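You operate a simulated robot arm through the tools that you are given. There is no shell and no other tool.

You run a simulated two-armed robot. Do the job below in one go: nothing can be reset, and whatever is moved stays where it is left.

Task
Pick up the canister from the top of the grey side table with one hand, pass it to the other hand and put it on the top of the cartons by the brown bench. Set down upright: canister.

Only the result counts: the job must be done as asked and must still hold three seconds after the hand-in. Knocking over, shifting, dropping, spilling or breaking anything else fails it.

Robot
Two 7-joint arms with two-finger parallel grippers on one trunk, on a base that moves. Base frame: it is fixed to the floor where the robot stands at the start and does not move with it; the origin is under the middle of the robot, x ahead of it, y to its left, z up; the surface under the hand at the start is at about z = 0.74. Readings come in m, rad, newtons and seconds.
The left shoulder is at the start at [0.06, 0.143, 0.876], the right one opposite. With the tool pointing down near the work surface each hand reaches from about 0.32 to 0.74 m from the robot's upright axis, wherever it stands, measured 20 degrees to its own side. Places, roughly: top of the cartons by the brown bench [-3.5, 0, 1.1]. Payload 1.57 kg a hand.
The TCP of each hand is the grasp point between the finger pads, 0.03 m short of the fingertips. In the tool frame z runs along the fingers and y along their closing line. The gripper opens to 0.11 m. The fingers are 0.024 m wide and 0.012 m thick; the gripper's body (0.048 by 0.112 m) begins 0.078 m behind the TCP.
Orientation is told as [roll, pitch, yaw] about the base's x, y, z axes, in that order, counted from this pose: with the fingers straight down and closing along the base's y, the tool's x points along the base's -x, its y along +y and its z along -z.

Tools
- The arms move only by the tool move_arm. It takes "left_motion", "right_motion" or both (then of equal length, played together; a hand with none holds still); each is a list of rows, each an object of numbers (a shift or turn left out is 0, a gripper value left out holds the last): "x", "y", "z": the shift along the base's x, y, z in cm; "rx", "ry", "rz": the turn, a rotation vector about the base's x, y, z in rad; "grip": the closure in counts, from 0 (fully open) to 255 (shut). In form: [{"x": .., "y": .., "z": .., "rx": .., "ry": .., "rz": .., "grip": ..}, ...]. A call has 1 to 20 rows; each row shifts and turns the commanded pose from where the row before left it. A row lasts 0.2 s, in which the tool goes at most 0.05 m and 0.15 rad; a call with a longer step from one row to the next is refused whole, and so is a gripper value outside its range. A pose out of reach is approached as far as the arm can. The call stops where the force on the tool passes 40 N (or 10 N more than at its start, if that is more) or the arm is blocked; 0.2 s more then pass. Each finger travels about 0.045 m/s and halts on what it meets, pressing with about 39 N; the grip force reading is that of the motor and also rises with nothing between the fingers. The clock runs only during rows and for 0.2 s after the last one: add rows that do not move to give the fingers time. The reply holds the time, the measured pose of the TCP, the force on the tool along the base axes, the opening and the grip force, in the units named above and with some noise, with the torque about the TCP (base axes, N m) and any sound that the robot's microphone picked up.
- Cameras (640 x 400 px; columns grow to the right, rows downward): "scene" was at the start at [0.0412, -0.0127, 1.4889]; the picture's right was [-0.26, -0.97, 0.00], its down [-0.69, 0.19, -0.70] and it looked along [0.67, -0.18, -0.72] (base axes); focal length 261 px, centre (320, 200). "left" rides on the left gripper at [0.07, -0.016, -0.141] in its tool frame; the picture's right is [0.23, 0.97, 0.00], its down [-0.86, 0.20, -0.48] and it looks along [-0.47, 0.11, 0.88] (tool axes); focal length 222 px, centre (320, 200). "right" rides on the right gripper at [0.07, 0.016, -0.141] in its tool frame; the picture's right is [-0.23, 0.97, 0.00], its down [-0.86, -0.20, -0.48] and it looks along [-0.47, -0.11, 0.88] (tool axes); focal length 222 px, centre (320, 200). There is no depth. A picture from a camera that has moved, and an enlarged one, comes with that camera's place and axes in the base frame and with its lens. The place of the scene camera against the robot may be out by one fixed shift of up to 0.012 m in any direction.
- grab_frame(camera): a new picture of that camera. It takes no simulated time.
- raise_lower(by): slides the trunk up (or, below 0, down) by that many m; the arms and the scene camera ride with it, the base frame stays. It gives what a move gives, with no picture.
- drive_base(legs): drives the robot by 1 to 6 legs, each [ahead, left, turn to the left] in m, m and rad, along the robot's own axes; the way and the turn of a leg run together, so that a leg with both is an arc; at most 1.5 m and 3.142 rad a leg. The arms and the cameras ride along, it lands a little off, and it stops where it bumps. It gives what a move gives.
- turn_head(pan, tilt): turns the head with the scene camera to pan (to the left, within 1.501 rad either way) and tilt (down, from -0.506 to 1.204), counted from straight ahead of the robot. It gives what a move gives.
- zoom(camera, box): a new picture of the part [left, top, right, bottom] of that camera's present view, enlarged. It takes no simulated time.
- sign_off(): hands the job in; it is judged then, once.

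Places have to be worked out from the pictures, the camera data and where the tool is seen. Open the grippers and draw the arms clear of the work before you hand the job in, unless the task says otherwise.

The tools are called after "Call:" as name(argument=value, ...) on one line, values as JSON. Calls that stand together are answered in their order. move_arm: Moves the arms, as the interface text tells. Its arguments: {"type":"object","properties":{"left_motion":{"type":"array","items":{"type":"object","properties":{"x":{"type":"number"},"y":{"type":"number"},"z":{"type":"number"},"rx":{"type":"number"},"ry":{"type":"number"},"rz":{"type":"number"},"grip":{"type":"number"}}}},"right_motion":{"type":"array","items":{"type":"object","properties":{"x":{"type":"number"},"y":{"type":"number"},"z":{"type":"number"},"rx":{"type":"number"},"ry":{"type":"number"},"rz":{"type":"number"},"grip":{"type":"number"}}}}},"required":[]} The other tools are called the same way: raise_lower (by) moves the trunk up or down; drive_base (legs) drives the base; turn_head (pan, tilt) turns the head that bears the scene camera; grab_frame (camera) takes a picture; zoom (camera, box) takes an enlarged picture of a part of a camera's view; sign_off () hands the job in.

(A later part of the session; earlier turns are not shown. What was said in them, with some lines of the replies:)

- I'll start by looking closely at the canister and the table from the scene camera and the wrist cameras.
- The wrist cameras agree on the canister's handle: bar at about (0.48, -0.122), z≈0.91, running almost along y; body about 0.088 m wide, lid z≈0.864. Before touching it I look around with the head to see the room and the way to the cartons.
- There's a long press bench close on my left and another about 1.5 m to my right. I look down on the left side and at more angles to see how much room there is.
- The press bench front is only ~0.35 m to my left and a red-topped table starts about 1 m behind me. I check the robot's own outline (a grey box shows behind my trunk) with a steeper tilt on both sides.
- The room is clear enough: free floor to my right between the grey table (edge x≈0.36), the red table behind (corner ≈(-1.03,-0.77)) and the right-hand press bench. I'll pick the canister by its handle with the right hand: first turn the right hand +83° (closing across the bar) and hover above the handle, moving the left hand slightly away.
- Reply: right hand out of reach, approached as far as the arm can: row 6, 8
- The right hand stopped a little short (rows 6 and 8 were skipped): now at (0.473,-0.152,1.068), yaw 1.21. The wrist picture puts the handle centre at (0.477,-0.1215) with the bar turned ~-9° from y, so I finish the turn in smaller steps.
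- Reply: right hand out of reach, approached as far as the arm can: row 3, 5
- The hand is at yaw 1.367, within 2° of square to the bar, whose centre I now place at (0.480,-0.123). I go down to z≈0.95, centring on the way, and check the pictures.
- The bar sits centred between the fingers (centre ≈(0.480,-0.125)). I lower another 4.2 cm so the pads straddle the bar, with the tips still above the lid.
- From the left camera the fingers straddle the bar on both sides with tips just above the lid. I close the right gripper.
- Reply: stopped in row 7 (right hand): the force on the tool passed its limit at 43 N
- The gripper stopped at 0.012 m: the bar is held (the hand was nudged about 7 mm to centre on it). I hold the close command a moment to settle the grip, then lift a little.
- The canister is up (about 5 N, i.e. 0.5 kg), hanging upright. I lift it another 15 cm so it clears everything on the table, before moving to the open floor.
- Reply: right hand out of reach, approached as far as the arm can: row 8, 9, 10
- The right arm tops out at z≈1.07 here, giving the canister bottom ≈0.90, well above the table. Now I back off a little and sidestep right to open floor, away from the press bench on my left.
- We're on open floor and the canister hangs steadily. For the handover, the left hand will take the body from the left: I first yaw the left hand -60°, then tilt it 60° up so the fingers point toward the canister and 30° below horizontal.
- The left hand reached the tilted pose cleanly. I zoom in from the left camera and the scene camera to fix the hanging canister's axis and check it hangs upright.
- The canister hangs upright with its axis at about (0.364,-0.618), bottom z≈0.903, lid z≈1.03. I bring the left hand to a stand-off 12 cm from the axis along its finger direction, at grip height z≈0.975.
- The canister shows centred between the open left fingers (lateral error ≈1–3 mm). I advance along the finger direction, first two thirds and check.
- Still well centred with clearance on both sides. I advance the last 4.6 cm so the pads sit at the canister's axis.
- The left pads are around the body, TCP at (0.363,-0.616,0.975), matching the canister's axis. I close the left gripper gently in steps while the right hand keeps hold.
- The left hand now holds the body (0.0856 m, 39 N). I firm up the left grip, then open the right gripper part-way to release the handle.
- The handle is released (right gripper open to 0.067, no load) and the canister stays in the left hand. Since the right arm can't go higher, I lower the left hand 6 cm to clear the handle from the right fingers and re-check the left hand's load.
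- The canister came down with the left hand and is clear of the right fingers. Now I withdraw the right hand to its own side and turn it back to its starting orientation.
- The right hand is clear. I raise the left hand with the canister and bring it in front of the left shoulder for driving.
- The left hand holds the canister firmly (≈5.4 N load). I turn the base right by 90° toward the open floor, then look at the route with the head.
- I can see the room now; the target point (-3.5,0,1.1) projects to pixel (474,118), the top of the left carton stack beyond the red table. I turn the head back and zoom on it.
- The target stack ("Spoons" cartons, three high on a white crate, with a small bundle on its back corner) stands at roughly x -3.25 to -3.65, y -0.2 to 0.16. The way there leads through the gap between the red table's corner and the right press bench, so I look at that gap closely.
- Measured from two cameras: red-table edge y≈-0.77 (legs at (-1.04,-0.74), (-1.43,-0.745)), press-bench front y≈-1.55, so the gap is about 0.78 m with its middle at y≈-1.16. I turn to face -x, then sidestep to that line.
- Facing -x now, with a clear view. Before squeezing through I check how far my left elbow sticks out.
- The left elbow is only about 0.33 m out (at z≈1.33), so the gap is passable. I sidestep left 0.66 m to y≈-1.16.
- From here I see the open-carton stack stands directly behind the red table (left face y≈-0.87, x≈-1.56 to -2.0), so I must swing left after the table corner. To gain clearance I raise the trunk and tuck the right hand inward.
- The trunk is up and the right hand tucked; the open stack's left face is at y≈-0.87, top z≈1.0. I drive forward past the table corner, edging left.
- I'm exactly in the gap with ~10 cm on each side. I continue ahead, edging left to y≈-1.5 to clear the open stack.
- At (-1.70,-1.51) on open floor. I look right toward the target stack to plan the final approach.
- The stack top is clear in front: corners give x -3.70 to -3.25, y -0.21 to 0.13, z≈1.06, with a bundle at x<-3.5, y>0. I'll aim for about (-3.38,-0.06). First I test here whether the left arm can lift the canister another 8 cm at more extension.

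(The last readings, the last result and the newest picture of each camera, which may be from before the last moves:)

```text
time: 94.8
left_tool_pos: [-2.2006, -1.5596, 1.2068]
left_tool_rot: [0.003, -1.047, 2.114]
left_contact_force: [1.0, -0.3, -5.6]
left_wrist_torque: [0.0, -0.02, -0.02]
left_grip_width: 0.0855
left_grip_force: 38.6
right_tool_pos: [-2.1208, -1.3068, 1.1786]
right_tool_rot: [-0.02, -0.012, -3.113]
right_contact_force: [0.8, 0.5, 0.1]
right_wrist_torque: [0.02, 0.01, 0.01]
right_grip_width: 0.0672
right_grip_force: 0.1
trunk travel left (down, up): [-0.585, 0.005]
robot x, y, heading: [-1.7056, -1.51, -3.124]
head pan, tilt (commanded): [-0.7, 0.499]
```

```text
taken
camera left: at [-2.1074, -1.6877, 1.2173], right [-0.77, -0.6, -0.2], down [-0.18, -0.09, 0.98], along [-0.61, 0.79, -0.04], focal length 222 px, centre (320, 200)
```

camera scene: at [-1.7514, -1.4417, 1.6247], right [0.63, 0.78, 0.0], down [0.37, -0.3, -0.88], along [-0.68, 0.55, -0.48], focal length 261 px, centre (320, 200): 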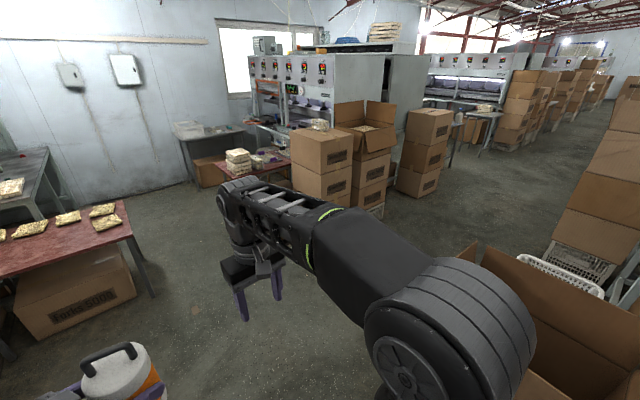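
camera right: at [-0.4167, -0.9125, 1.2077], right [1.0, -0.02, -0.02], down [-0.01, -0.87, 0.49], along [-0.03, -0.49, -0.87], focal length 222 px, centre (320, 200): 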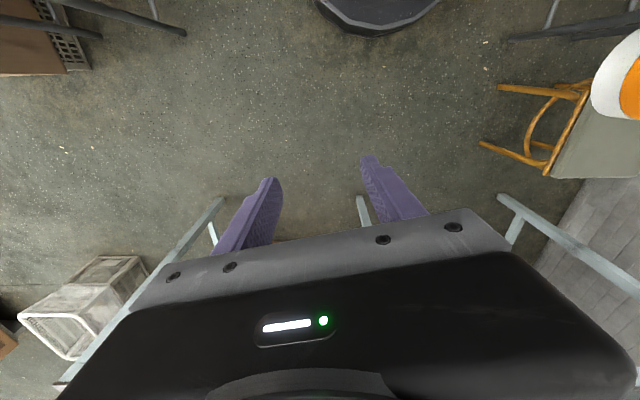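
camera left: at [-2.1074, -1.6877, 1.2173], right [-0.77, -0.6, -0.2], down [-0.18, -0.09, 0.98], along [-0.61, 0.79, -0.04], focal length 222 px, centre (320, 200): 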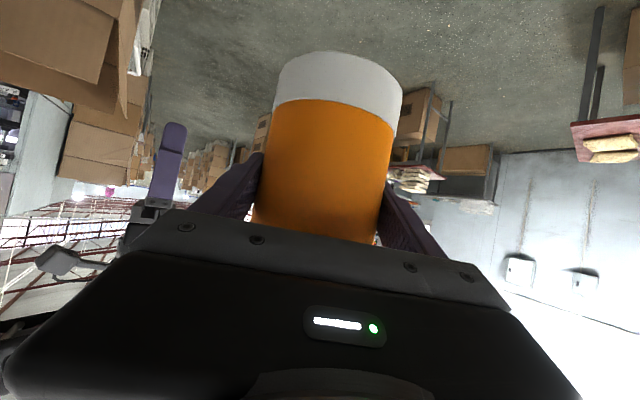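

The arm reached z=1.207 (canister bottom ≈1.13), above the carton top. I'll come at the stack from its left-front corner, so the right hand stays clear of the neighbouring open box: first drive to about (-3.0,-1.4).

Call:
drive_base(legs=[[1.3, -0.12, 0]])

Call:
drive_base(legs=[[0, 0, -1.239]])

Call:
turn_head(pan=0, tilt=0.5)

Call:
grab_frame(camera="scene")

```text
time: 101.4
left_tool_pos: [-3.507, -1.4389, 1.2072]
left_tool_rot: [0.0, -1.046, 2.09]
left_contact_force: [0.0, -0.3, -5.5]
left_wrist_torque: [-0.03, -0.04, 0.0]
left_grip_width: 0.0853
left_grip_force: 39.1
right_tool_pos: [-3.4204, -1.188, 1.1781]
right_tool_rot: [-0.018, -0.012, -3.136]
right_contact_force: [-0.2, -0.5, 1.4]
right_wrist_torque: [0.04, -0.02, -0.02]
right_grip_width: 0.067
right_grip_force: 0.0
trunk travel left (down, up): [-0.585, 0.005]
robot x, y, heading: [-3.0081, -1.3972, 3.139]
head pan, tilt (commanded): [-0.7, 0.499]
```

```text
time: 104.9
left_tool_pos: [-3.211, -0.9401, 1.2076]
left_tool_rot: [0.002, -1.046, 0.855]
left_contact_force: [1.4, 0.9, -4.8]
left_wrist_torque: [-0.02, 0.01, -0.02]
left_grip_width: 0.0853
left_grip_force: 39.1
right_tool_pos: [-2.9434, -0.9387, 1.1779]
right_tool_rot: [-0.019, -0.014, 1.914]
right_contact_force: [0.0, 0.6, -0.5]
right_wrist_torque: [0.07, 0.02, -0.01]
right_grip_width: 0.0668
right_grip_force: 0.0
trunk travel left (down, up): [-0.585, 0.005]
robot x, y, heading: [-3.006, -1.3992, 1.905]
head pan, tilt (commanded): [-0.7, 0.499]
```

```text
time: 105.9
left_tool_pos: [-3.2108, -0.9401, 1.207]
left_tool_rot: [0.0, -1.047, 0.854]
left_contact_force: [0.8, -0.3, -5.1]
left_wrist_torque: [0.0, 0.03, 0.0]
left_grip_width: 0.0852
left_grip_force: 39.0
right_tool_pos: [-2.9432, -0.9386, 1.1789]
right_tool_rot: [-0.019, -0.012, 1.914]
right_contact_force: [0.7, -0.6, -0.6]
right_wrist_torque: [0.01, 0.0, 0.01]
right_grip_width: 0.0666
right_grip_force: 0.1
trunk travel left (down, up): [-0.585, 0.005]
robot x, y, heading: [-3.01, -1.3968, 1.902]
head pan, tilt (commanded): [0.0, 0.499]
```

```text
taken
camera scene: at [-3.0342, -1.3317, 1.6247], right [0.95, 0.33, 0.0], down [0.16, -0.45, -0.88], along [-0.29, 0.83, -0.48], focal length 261 px, centre (320, 200)
```

scene: 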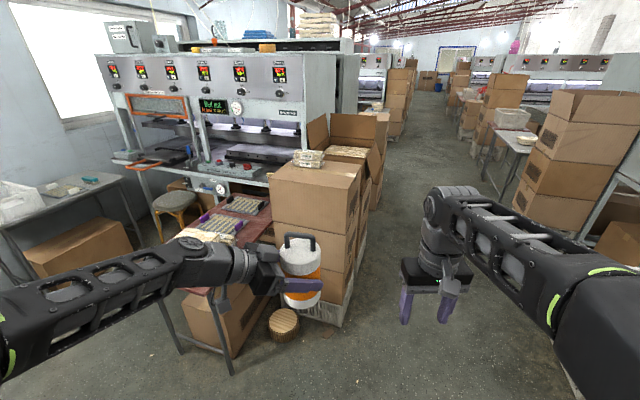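

Now facing the stack from its left-front corner; a small wooden stump stands on the floor at about (-3.63,-0.37). I zoom on the stack top to refine corners and height.

Call:
zoom(camera="scene", box=[240, 130, 400, 240])

Call:
turn_head(pan=-0.1, tilt=0.2)

Call:
grab_frame(camera="scene")

```text
3.64 times, centred on (320, 185) of scene
camera zoom: at [-3.0342, -1.3317, 1.6247], right [0.95, 0.33, 0.0], down [0.16, -0.45, -0.88], along [-0.29, 0.83, -0.48], focal length 950 px, centre (320, 254)
```

zoom: 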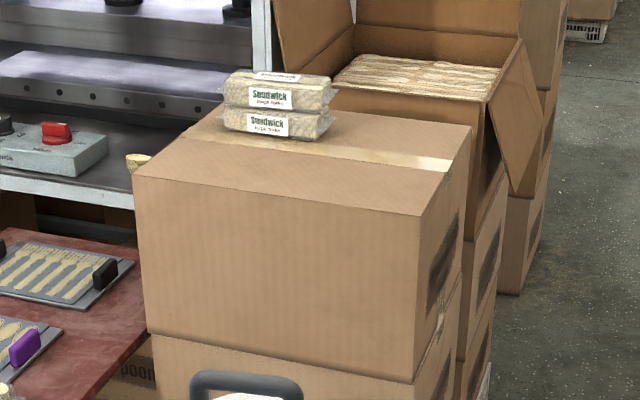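

```text
time: 106.7
left_tool_pos: [-3.2114, -0.9403, 1.2073]
left_tool_rot: [0.0, -1.048, 0.854]
left_contact_force: [-0.4, 0.7, -4.7]
left_wrist_torque: [-0.01, 0.02, 0.01]
left_grip_width: 0.0853
left_grip_force: 38.9
right_tool_pos: [-2.944, -0.9379, 1.1786]
right_tool_rot: [-0.018, -0.013, 1.913]
right_contact_force: [0.4, 0.4, 0.0]
right_wrist_torque: [0.03, 0.05, -0.01]
right_grip_width: 0.0671
right_grip_force: 0.0
trunk travel left (down, up): [-0.585, 0.005]
robot x, y, heading: [-3.0062, -1.4018, 1.901]
head pan, tilt (commanded): [-0.099, 0.201]
```

```text
taken
camera scene: at [-3.0262, -1.3271, 1.6524], right [0.97, 0.23, 0.0], down [0.05, -0.2, -0.98], along [-0.23, 0.95, -0.2], focal length 261 px, centre (320, 200)
```

scene: 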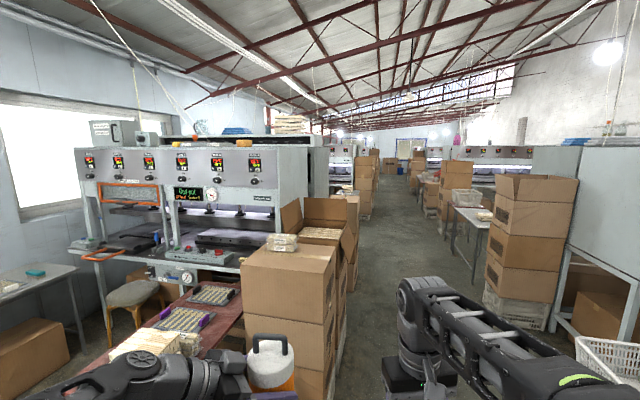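

The refined stack top is x -3.72…-3.28, y -0.215…0.13, z≈1.055; the bundle's near edge is y≈-0.01 at x<-3.49. I'll aim for (-3.38,-0.08) and drive most of the way, keeping the canister bottom ~7 cm above the top.

Call:
drive_base(legs=[[0.5, -0.12, 0]])

Call:
turn_head(pan=0.1, tilt=0.7)

Call:
grab_frame(camera="scene")

```text
time: 109.8
left_tool_pos: [-3.2695, -0.4225, 1.2074]
left_tool_rot: [0.001, -1.046, 0.861]
left_contact_force: [-0.2, -0.1, -5.9]
left_wrist_torque: [-0.03, -0.03, 0.02]
left_grip_width: 0.0854
left_grip_force: 39.2
right_tool_pos: [-3.0038, -0.4181, 1.1778]
right_tool_rot: [-0.018, -0.013, 1.92]
right_contact_force: [0.1, 0.3, 0.6]
right_wrist_torque: [-0.06, 0.03, -0.01]
right_grip_width: 0.0671
right_grip_force: 0.1
trunk travel left (down, up): [-0.585, 0.005]
robot x, y, heading: [-3.0644, -0.8788, 1.908]
head pan, tilt (commanded): [-0.099, 0.201]
```

```text
time: 110.7
left_tool_pos: [-3.2693, -0.4233, 1.2075]
left_tool_rot: [0.001, -1.046, 0.86]
left_contact_force: [0.0, 0.4, -5.7]
left_wrist_torque: [-0.03, 0.0, 0.0]
left_grip_width: 0.0853
left_grip_force: 39.1
right_tool_pos: [-3.003, -0.4199, 1.179]
right_tool_rot: [-0.019, -0.012, 1.919]
right_contact_force: [0.0, -0.1, 0.7]
right_wrist_torque: [0.01, 0.02, 0.0]
right_grip_width: 0.0671
right_grip_force: 0.1
trunk travel left (down, up): [-0.585, 0.005]
robot x, y, heading: [-3.0611, -0.882, 1.911]
head pan, tilt (commanded): [0.099, 0.7]
```

```text
taken
camera scene: at [-3.0961, -0.8217, 1.6071], right [0.91, 0.42, 0.0], down [0.27, -0.58, -0.77], along [-0.32, 0.69, -0.64], focal length 261 px, centre (320, 200)
```

scene: 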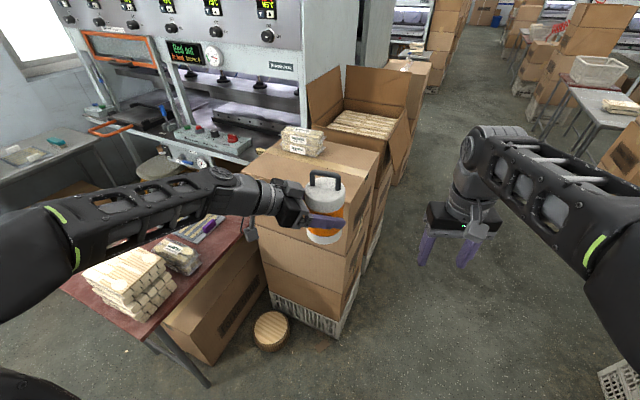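

All clear; the canister is about 36 cm short of the goal. I drive ahead another 0.31 m, leaving the last 5 cm for the arm.

Call:
drive_base(legs=[[0.31, 0, 0]])

Call:
grab_frame(camera="scene")

Call:
grab_frame(camera="left")

Call:
grab_frame(camera="right")

```text
time: 112.8
left_tool_pos: [-3.3719, -0.1322, 1.205]
left_tool_rot: [-0.001, -1.045, 0.864]
left_contact_force: [-0.7, 0.4, -5.3]
left_wrist_torque: [-0.03, 0.01, -0.01]
left_grip_width: 0.0851
left_grip_force: 39.5
right_tool_pos: [-3.1062, -0.1288, 1.1788]
right_tool_rot: [-0.019, -0.01, 1.92]
right_contact_force: [-0.6, 0.2, 0.4]
right_wrist_torque: [-0.03, -0.02, -0.02]
right_grip_width: 0.0668
right_grip_force: 0.2
trunk travel left (down, up): [-0.585, 0.005]
robot x, y, heading: [-3.1661, -0.5913, 1.908]
head pan, tilt (commanded): [0.099, 0.7]
```

```text
taken
camera scene: at [-3.1992, -0.5303, 1.607], right [0.91, 0.43, 0.0], down [0.27, -0.58, -0.76], along [-0.33, 0.69, -0.65], focal length 261 px, centre (320, 200)
```

scene: 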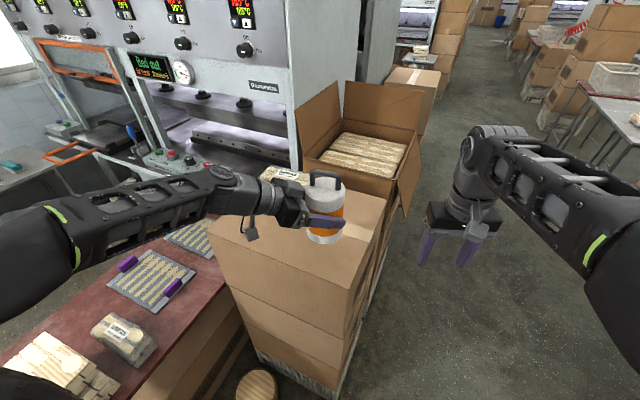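

```text
taken
camera left: at [-3.4638, -0.2629, 1.2167], right [-0.81, 0.55, -0.2], down [-0.14, 0.14, 0.98], along [0.56, 0.83, -0.04], focal length 222 px, centre (320, 200)
```

left: 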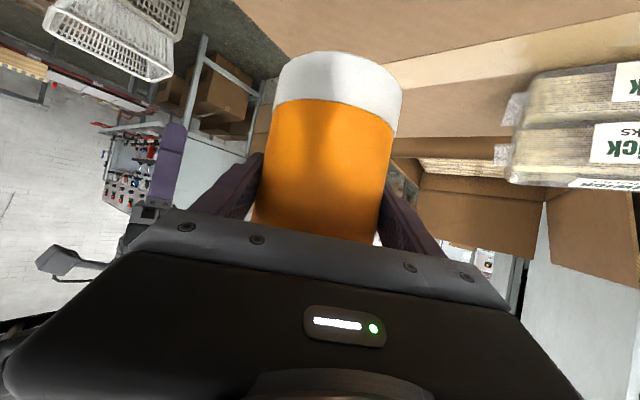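

```text
taken
camera right: at [-3.099, -0.2012, 1.3172], right [-0.99, -0.12, -0.02], down [-0.11, 0.86, 0.49], along [-0.05, 0.49, -0.87], focal length 222 px, centre (320, 200)
```

right: 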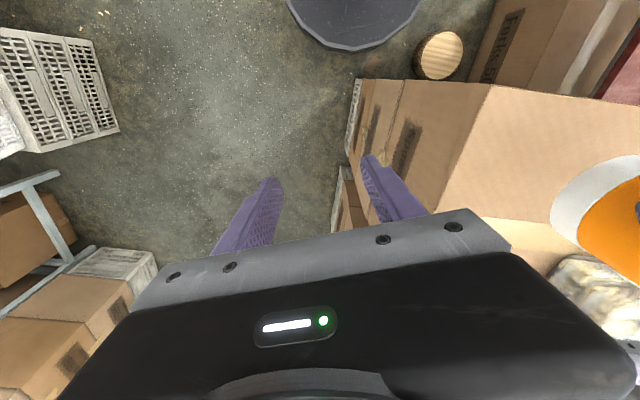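

The canister hangs over the top's left-front part; the right wrist camera confirms the carton corner at (-3.273,-0.214), z≈1.055. I move 5 cm further in and start lowering.

Call:
move_arm(left_motion=[{"x": -0.25, "y": 1.3}, {"x": -0.25, "y": 1.3}, {"x": -0.25, "y": 1.3}, {"x": -0.25, "y": 1.3}, {}, {"z": -1}, {"z": -1}, {"z": -1}, {"z": -1}, {}, {}])

Call:
zoom(camera="scene", box=[240, 140, 400, 270])

Call:
grab_frame(camera="right")

Call:
grab_frame(camera="left")

```text
time: 115.2
left_tool_pos: [-3.3806, -0.0798, 1.1664]
left_tool_rot: [0.0, -1.046, 0.862]
left_contact_force: [-0.1, -0.7, -5.1]
left_wrist_torque: [-0.03, -0.03, -0.01]
left_grip_width: 0.0852
left_grip_force: 38.6
right_tool_pos: [-3.1059, -0.1289, 1.1788]
right_tool_rot: [-0.018, -0.011, 1.921]
right_contact_force: [-0.2, -0.2, -0.5]
right_wrist_torque: [0.0, -0.02, 0.01]
right_grip_width: 0.0668
right_grip_force: 0.2
trunk travel left (down, up): [-0.585, 0.005]
robot x, y, heading: [-3.1637, -0.5895, 1.911]
head pan, tilt (commanded): [0.099, 0.7]
```

```text
3.08 times, centred on (320, 205) of scene
camera zoom: at [-3.1988, -0.5313, 1.607], right [0.91, 0.43, 0.0], down [0.27, -0.58, -0.76], along [-0.33, 0.69, -0.64], focal length 804 px, centre (320, 185)
```

zoom: 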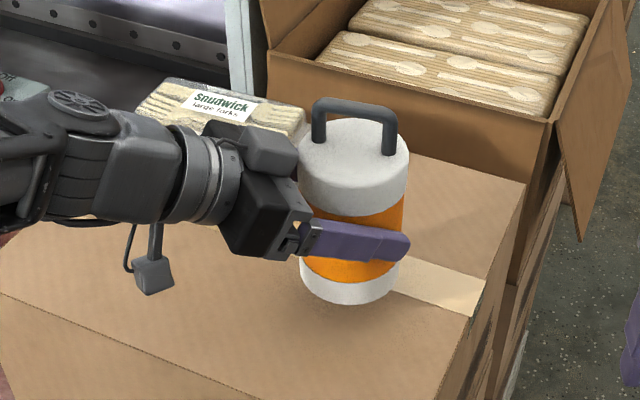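

```text
taken
camera right: at [-3.0987, -0.202, 1.3175], right [-0.99, -0.12, -0.02], down [-0.11, 0.86, 0.49], along [-0.05, 0.49, -0.87], focal length 222 px, centre (320, 200)
```

right: 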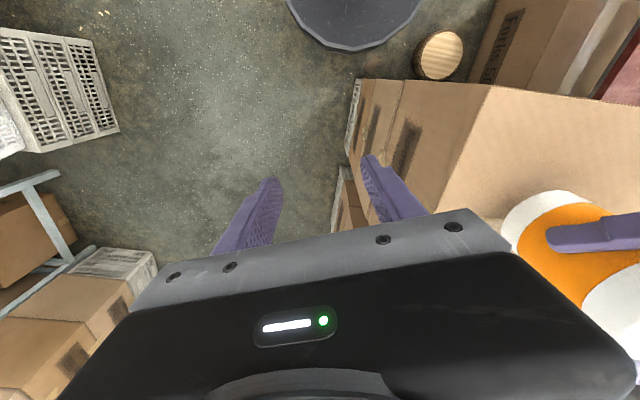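

```text
taken
camera left: at [-3.4721, -0.2102, 1.176], right [-0.81, 0.55, -0.2], down [-0.14, 0.14, 0.98], along [0.56, 0.83, -0.04], focal length 222 px, centre (320, 200)
```

left: 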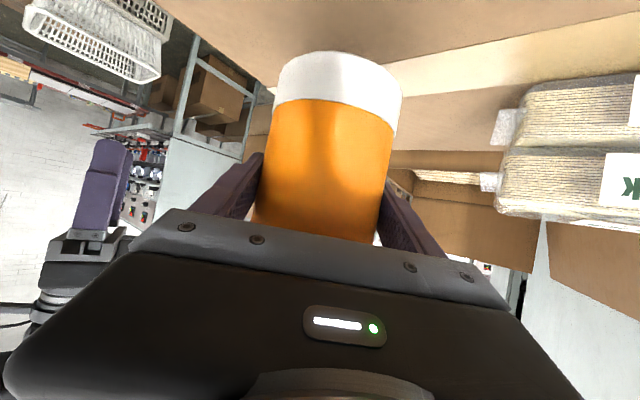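

The canister is well placed over free carton, clear of the bundle, with its bottom ~3 cm above the top. I lower in 5 mm rows and watch the force.

Call:
move_arm(left_motion=[{"z": -0.5}, {"z": -0.5}, {"z": -0.5}, {"z": -0.5}, {"z": -0.4}, {}])

Call:
zoom(camera="scene", box=[240, 140, 400, 270])

```text
time: 116.6
left_tool_pos: [-3.3816, -0.0801, 1.1425]
left_tool_rot: [0.001, -1.044, 0.861]
left_contact_force: [-0.9, 0.5, -4.3]
left_wrist_torque: [-0.02, 0.01, 0.02]
left_grip_width: 0.0852
left_grip_force: 38.9
right_tool_pos: [-3.106, -0.1277, 1.1789]
right_tool_rot: [-0.021, -0.011, 1.92]
right_contact_force: [-0.2, 0.0, 0.3]
right_wrist_torque: [-0.02, -0.01, 0.03]
right_grip_width: 0.0671
right_grip_force: 0.0
trunk travel left (down, up): [-0.585, 0.005]
robot x, y, heading: [-3.1653, -0.5902, 1.905]
head pan, tilt (commanded): [0.099, 0.7]
```

```text
3.08 times, centred on (320, 205) of scene
camera zoom: at [-3.1987, -0.5314, 1.607], right [0.91, 0.43, 0.0], down [0.27, -0.58, -0.76], along [-0.33, 0.69, -0.64], focal length 804 px, centre (320, 185)
```

zoom: 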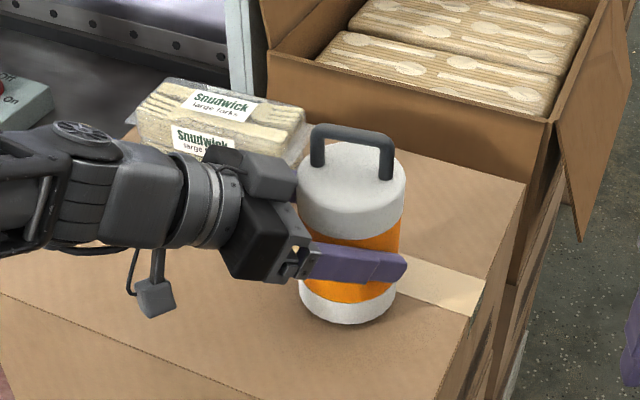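

No contact yet (still ≈-4.5 N of hanging weight). I continue in 3 mm steps.

Call:
move_arm(left_motion=[{"z": -0.3}, {}, {"z": -0.3}, {}, {"z": -0.3}, {}])

```text
time: 118.0
left_tool_pos: [-3.3824, -0.0809, 1.1362]
left_tool_rot: [0.005, -1.048, 0.86]
left_contact_force: [-1.2, 0.5, 8.9]
left_wrist_torque: [-0.53, 0.05, -0.07]
left_grip_width: 0.0853
left_grip_force: 38.9
right_tool_pos: [-3.1062, -0.1308, 1.18]
right_tool_rot: [-0.02, -0.014, 1.921]
right_contact_force: [-0.7, -0.4, -0.3]
right_wrist_torque: [-0.01, -0.04, 0.01]
right_grip_width: 0.067
right_grip_force: 0.2
trunk travel left (down, up): [-0.585, 0.005]
robot x, y, heading: [-3.1649, -0.5887, 1.915]
head pan, tilt (commanded): [0.099, 0.7]
```

Contact: the force swung to +8.9 N, so the canister stands on the carton top. I ease up about 1 mm to unload it before releasing.

Call:
move_arm(left_motion=[{"z": 0.12}, {}])

Call:
zoom(camera="scene", box=[260, 170, 380, 270])

Call:
zoom(camera="right", box=[460, 80, 640, 300])

```text
time: 118.6
left_tool_pos: [-3.3825, -0.0812, 1.1365]
left_tool_rot: [0.005, -1.049, 0.86]
left_contact_force: [-3.8, 4.6, 14.8]
left_wrist_torque: [-0.34, 0.04, -0.07]
left_grip_width: 0.0854
left_grip_force: 38.8
right_tool_pos: [-3.1041, -0.13, 1.179]
right_tool_rot: [-0.019, -0.014, 1.919]
right_contact_force: [-1.2, -0.1, -0.1]
right_wrist_torque: [0.0, -0.04, 0.02]
right_grip_width: 0.0669
right_grip_force: 0.1
trunk travel left (down, up): [-0.585, 0.005]
robot x, y, heading: [-3.1617, -0.5866, 1.91]
head pan, tilt (commanded): [0.099, 0.7]
```

```text
4.00 times, centred on (320, 220) of scene
camera zoom: at [-3.1986, -0.5321, 1.6072], right [0.91, 0.43, 0.0], down [0.27, -0.58, -0.77], along [-0.33, 0.69, -0.64], focal length 1046 px, centre (320, 120)
```

zoom: 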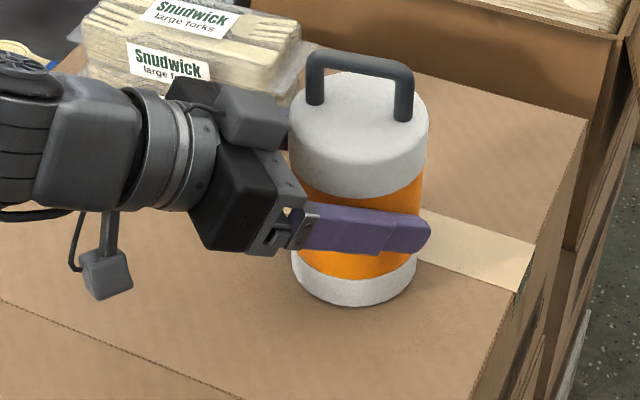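

```text
1.82 times, centred on (550, 190) of right
camera zoom: at [-3.0986, -0.2027, 1.3179], right [-0.99, -0.12, -0.02], down [-0.11, 0.86, 0.49], along [-0.05, 0.49, -0.87], focal length 404 px, centre (-98, 218)
```

zoom: 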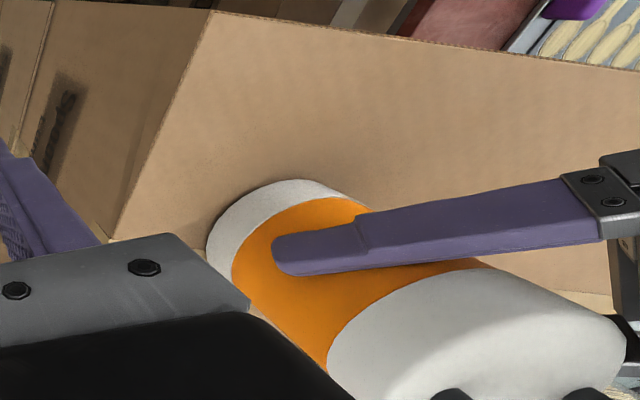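

The reading rose to about 15 N (the arm's still settling), so I raise another 2 mm and re-read before releasing.

Call:
move_arm(left_motion=[{"z": 0.2}, {}, {}])

```text
time: 119.4
left_tool_pos: [-3.3821, -0.083, 1.1349]
left_tool_rot: [0.001, -1.045, 0.864]
left_contact_force: [0.7, 3.4, 5.0]
left_wrist_torque: [0.38, -0.34, 0.09]
left_grip_width: 0.0854
left_grip_force: 38.8
right_tool_pos: [-3.1053, -0.129, 1.1777]
right_tool_rot: [-0.019, -0.013, 1.92]
right_contact_force: [0.7, -0.6, 0.2]
right_wrist_torque: [0.02, 0.0, 0.01]
right_grip_width: 0.067
right_grip_force: 0.0
trunk travel left (down, up): [-0.585, 0.005]
robot x, y, heading: [-3.1651, -0.5883, 1.908]
head pan, tilt (commanded): [0.099, 0.7]
```

Load is down to 5 N with the canister seated. I open the left gripper gradually.

Call:
move_arm(left_motion=[{"grip": 60}, {"grip": 52}, {"grip": 44}, {"grip": 36}, {"grip": 24}, {"grip": 12}, {"grip": 0}, {"grip": 0}, {"grip": 0}])

Call:
zoom(camera="scene", box=[260, 170, 380, 270])

Call:
grab_frame(camera="left")

Call:
zoom(camera="right", box=[460, 80, 640, 300])

```text
time: 121.4
left_tool_pos: [-3.3841, -0.0809, 1.1376]
left_tool_rot: [0.002, -1.048, 0.862]
left_contact_force: [-0.3, 0.2, 0.0]
left_wrist_torque: [-0.01, -0.02, -0.01]
left_grip_width: 0.1098
left_grip_force: 0.1
right_tool_pos: [-3.1058, -0.1294, 1.1786]
right_tool_rot: [-0.02, -0.012, 1.92]
right_contact_force: [0.4, 0.1, -0.4]
right_wrist_torque: [0.0, 0.0, -0.01]
right_grip_width: 0.0671
right_grip_force: 0.1
trunk travel left (down, up): [-0.585, 0.005]
robot x, y, heading: [-3.1661, -0.5851, 1.912]
head pan, tilt (commanded): [0.099, 0.7]
```

```text
4.00 times, centred on (320, 220) of scene
camera zoom: at [-3.1986, -0.5318, 1.6071], right [0.91, 0.43, 0.0], down [0.27, -0.58, -0.76], along [-0.33, 0.69, -0.64], focal length 1046 px, centre (320, 120)
```

zoom: 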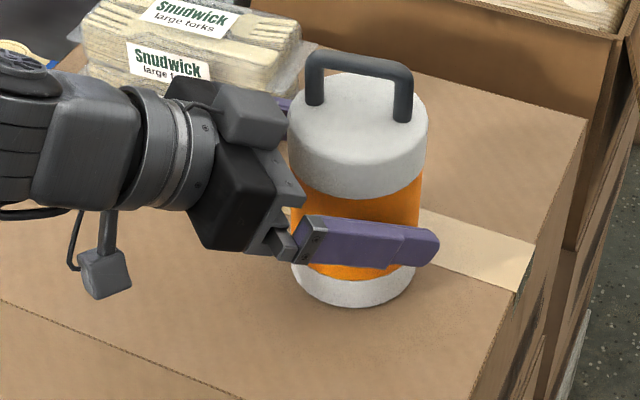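

```text
taken
camera left: at [-3.4741, -0.2127, 1.1472], right [-0.81, 0.55, -0.2], down [-0.14, 0.14, 0.98], along [0.56, 0.83, -0.04], focal length 222 px, centre (320, 200)
```

left: 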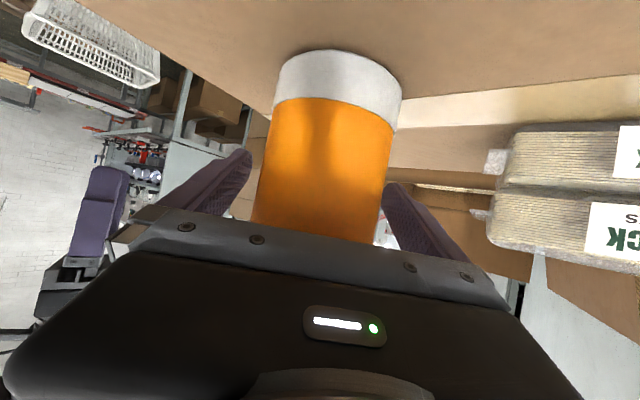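

```text
1.82 times, centred on (550, 190) of right
camera zoom: at [-3.0985, -0.2024, 1.3176], right [-0.99, -0.12, -0.02], down [-0.11, 0.86, 0.49], along [-0.05, 0.49, -0.87], focal length 404 px, centre (-98, 218)
```

zoom: 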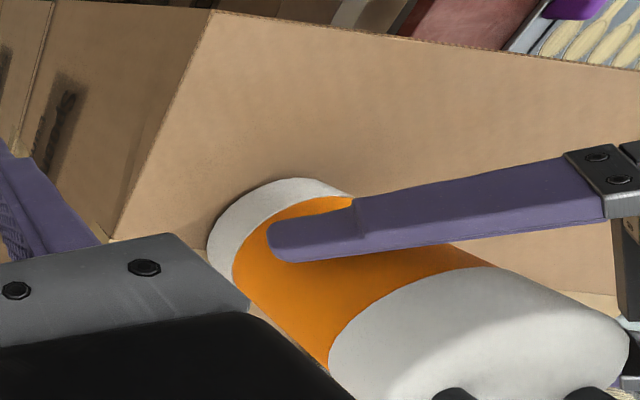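

Released: gripper open 0.110, no force, canister standing upright on the carton. I back the left hand straight out along its finger direction.

Call:
move_arm(left_motion=[{"x": -0.65, "y": -0.76}, {"x": -0.65, "y": -0.76}, {"x": -0.98, "y": -1.14}, {"x": -0.98, "y": -1.14}, {"x": -0.98, "y": -1.14}, {"x": -0.98, "y": -1.14}, {"x": -0.98, "y": -1.14}, {"x": -0.98, "y": -1.14}, {"x": -0.98, "y": -1.14}, {}])

Call:
grab_frame(camera="scene")

Call:
grab_frame(camera="left")

```text
time: 123.6
left_tool_pos: [-3.4623, -0.1767, 1.1377]
left_tool_rot: [0.0, -1.047, 0.863]
left_contact_force: [0.0, 1.0, 0.3]
left_wrist_torque: [0.0, -0.02, 0.03]
left_grip_width: 0.1103
left_grip_force: 0.1
right_tool_pos: [-3.1055, -0.1297, 1.1788]
right_tool_rot: [-0.018, -0.011, 1.921]
right_contact_force: [-0.5, 0.0, -0.2]
right_wrist_torque: [-0.04, 0.02, 0.0]
right_grip_width: 0.0672
right_grip_force: 0.1
trunk travel left (down, up): [-0.585, 0.005]
robot x, y, heading: [-3.1616, -0.5866, 1.912]
head pan, tilt (commanded): [0.099, 0.7]
```

```text
taken
camera scene: at [-3.1986, -0.5316, 1.607], right [0.91, 0.43, 0.0], down [0.27, -0.58, -0.76], along [-0.33, 0.69, -0.64], focal length 261 px, centre (320, 200)
```

scene: 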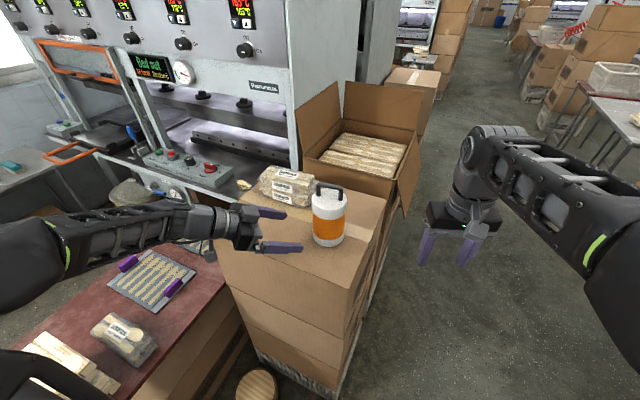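

```text
taken
camera left: at [-3.5536, -0.3072, 1.1477], right [-0.81, 0.55, -0.2], down [-0.14, 0.14, 0.98], along [0.56, 0.83, -0.04], focal length 222 px, centre (320, 200)
```

left: 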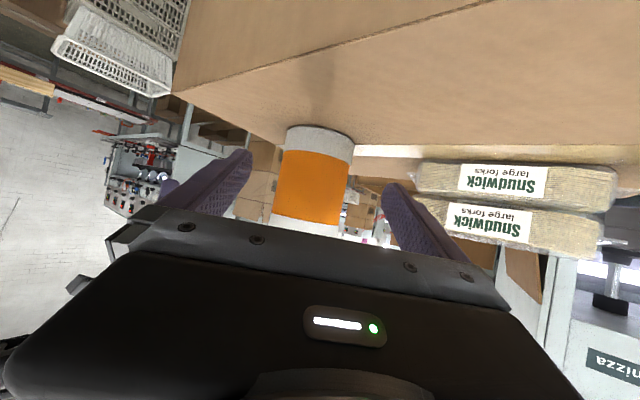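

The hand is clear and the canister stands upright beside the bundle. I pull the left hand a bit further back and up, then reverse the base away from the stack.

Call:
move_arm(left_motion=[{"x": -0.6, "y": -0.9, "z": 0.8}, {"x": -0.6, "y": -0.9, "z": 0.8}, {"x": -0.6, "y": -0.9, "z": 0.8}, {"x": -0.6, "y": -0.9, "z": 0.8}, {"x": -0.6, "y": -0.9, "z": 0.8}, {}])

Call:
drive_base(legs=[[-0.35, 0, 0]])

Call:
turn_head(pan=0.1, tilt=0.5)

Call:
grab_frame(camera="scene")

Call:
zoom(camera="scene", box=[230, 110, 400, 240])

```text
time: 125.0
left_tool_pos: [-3.4921, -0.2237, 1.1782]
left_tool_rot: [0.003, -1.047, 0.864]
left_contact_force: [-0.1, -0.2, -0.7]
left_wrist_torque: [0.02, 0.01, 0.0]
left_grip_width: 0.11
left_grip_force: 0.0
right_tool_pos: [-3.1064, -0.1292, 1.1782]
right_tool_rot: [-0.021, -0.012, 1.919]
right_contact_force: [-0.8, 1.2, 0.2]
right_wrist_torque: [-0.01, 0.03, 0.0]
right_grip_width: 0.067
right_grip_force: 0.0
trunk travel left (down, up): [-0.585, 0.005]
robot x, y, heading: [-3.167, -0.5857, 1.916]
head pan, tilt (commanded): [0.099, 0.7]
```

```text
time: 127.3
left_tool_pos: [-3.3744, -0.5636, 1.1787]
left_tool_rot: [0.001, -1.046, 0.866]
left_contact_force: [0.0, -0.2, -0.2]
left_wrist_torque: [-0.01, 0.05, 0.02]
left_grip_width: 0.11
left_grip_force: 0.0
right_tool_pos: [-2.9883, -0.4671, 1.1789]
right_tool_rot: [-0.018, -0.013, 1.925]
right_contact_force: [0.8, -0.1, 0.6]
right_wrist_torque: [0.0, 0.02, -0.02]
right_grip_width: 0.0669
right_grip_force: 0.2
trunk travel left (down, up): [-0.585, 0.005]
robot x, y, heading: [-3.0447, -0.9275, 1.916]
head pan, tilt (commanded): [0.099, 0.7]
```

```text
time: 128.0
left_tool_pos: [-3.3737, -0.5622, 1.1776]
left_tool_rot: [0.003, -1.046, 0.867]
left_contact_force: [0.0, -0.2, 0.3]
left_wrist_torque: [0.0, -0.01, 0.0]
left_grip_width: 0.11
left_grip_force: 0.0
right_tool_pos: [-2.9884, -0.4658, 1.1783]
right_tool_rot: [-0.017, -0.012, 1.925]
right_contact_force: [0.3, 0.1, -0.1]
right_wrist_torque: [-0.04, -0.02, -0.01]
right_grip_width: 0.0668
right_grip_force: 0.1
trunk travel left (down, up): [-0.585, 0.005]
robot x, y, heading: [-3.0465, -0.9277, 1.913]
head pan, tilt (commanded): [0.099, 0.499]
```

```text
taken
camera scene: at [-3.0812, -0.864, 1.6247], right [0.9, 0.43, 0.0], down [0.21, -0.43, -0.88], along [-0.38, 0.79, -0.48], focal length 261 px, centre (320, 200)
```

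scene: 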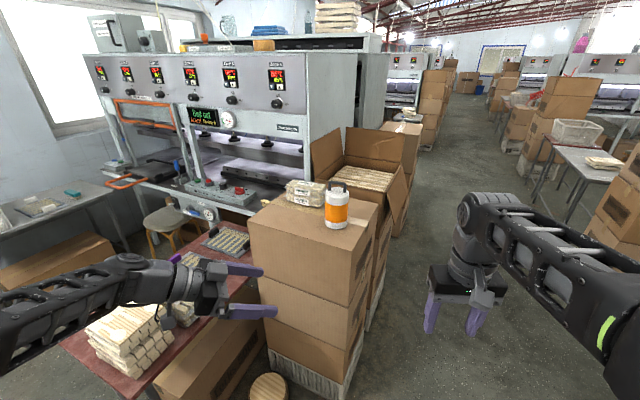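

```text
3.08 times, centred on (315, 175) of scene
camera zoom: at [-3.0812, -0.864, 1.6247], right [0.9, 0.43, 0.0], down [0.21, -0.43, -0.88], along [-0.38, 0.79, -0.48], focal length 804 px, centre (335, 277)
```

zoom: 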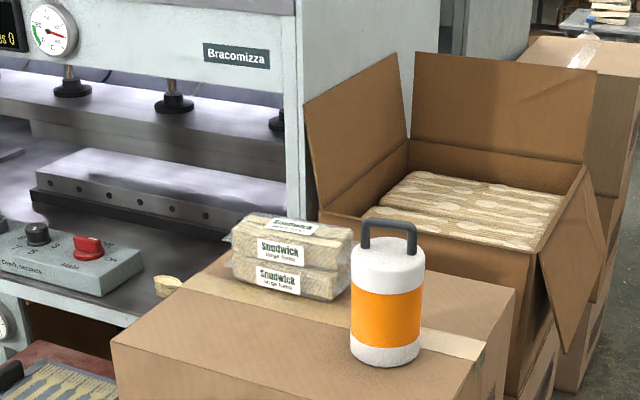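

The canister stands upright on the carton top, nothing else moved, and both arms are clear. I open the right gripper fully and let a moment pass before handing in.

Call:
move_arm(right_motion=[{"grip": 0}, {"grip": 0}, {"grip": 0}, {"grip": 0}, {"grip": 0}, {"grip": 0}])

Call:
zoom(camera="scene", box=[230, 110, 400, 240])

```text
time: 129.4
left_tool_pos: [-3.3754, -0.5624, 1.1779]
left_tool_rot: [0.002, -1.047, 0.868]
left_contact_force: [0.3, 0.0, -0.2]
left_wrist_torque: [0.01, 0.02, -0.02]
left_grip_width: 0.1101
left_grip_force: 0.1
right_tool_pos: [-2.9878, -0.4669, 1.1785]
right_tool_rot: [-0.019, -0.012, 1.926]
right_contact_force: [-0.2, 0.0, 0.0]
right_wrist_torque: [0.01, -0.02, 0.0]
right_grip_width: 0.1099
right_grip_force: 0.0
trunk travel left (down, up): [-0.585, 0.005]
robot x, y, heading: [-3.0485, -0.9251, 1.916]
head pan, tilt (commanded): [0.099, 0.499]
```

```text
3.08 times, centred on (315, 175) of scene
camera zoom: at [-3.0811, -0.8642, 1.6248], right [0.9, 0.43, 0.0], down [0.21, -0.43, -0.88], along [-0.38, 0.79, -0.48], focal length 804 px, centre (335, 277)
```

zoom: 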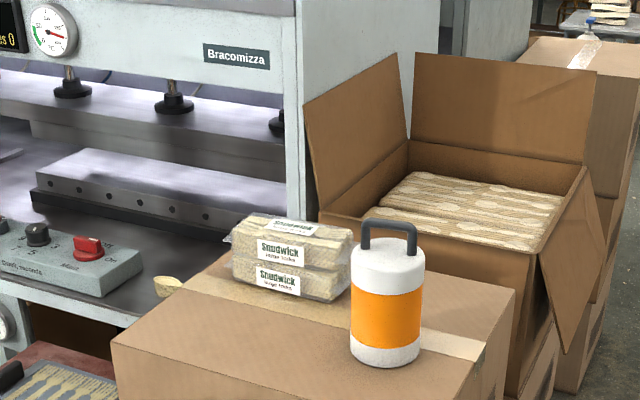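

Both grippers are open and clear, and the canister is standing steady and upright on the cartons. I hand the job in.

Call:
sign_off()

```text
The job is handed in.
```

The canister is standing upright on top of the cartons by the brown bench, and the job is handed in. I haven't seen the verdict.

- **Pick-up and pass:** the right hand lifted it off the grey table by its handle. The left hand then took it by the body in mid-air, and the right hand let go.
- **Placement:** it stands at about (-3.38, -0.08) on the carton top, which I measured at roughly z = 1.06. It is about 10 cm in from the front edge and clear of the bundle of forks already there.
- **Surroundings:** the base met no obstacle on the way, and nothing else looked moved in the pictures I took.
- **End state:** both grippers are open, and the robot has backed about 0.35 m away from the stack. The last pictures, from before the hand-in, showed the canister steady.
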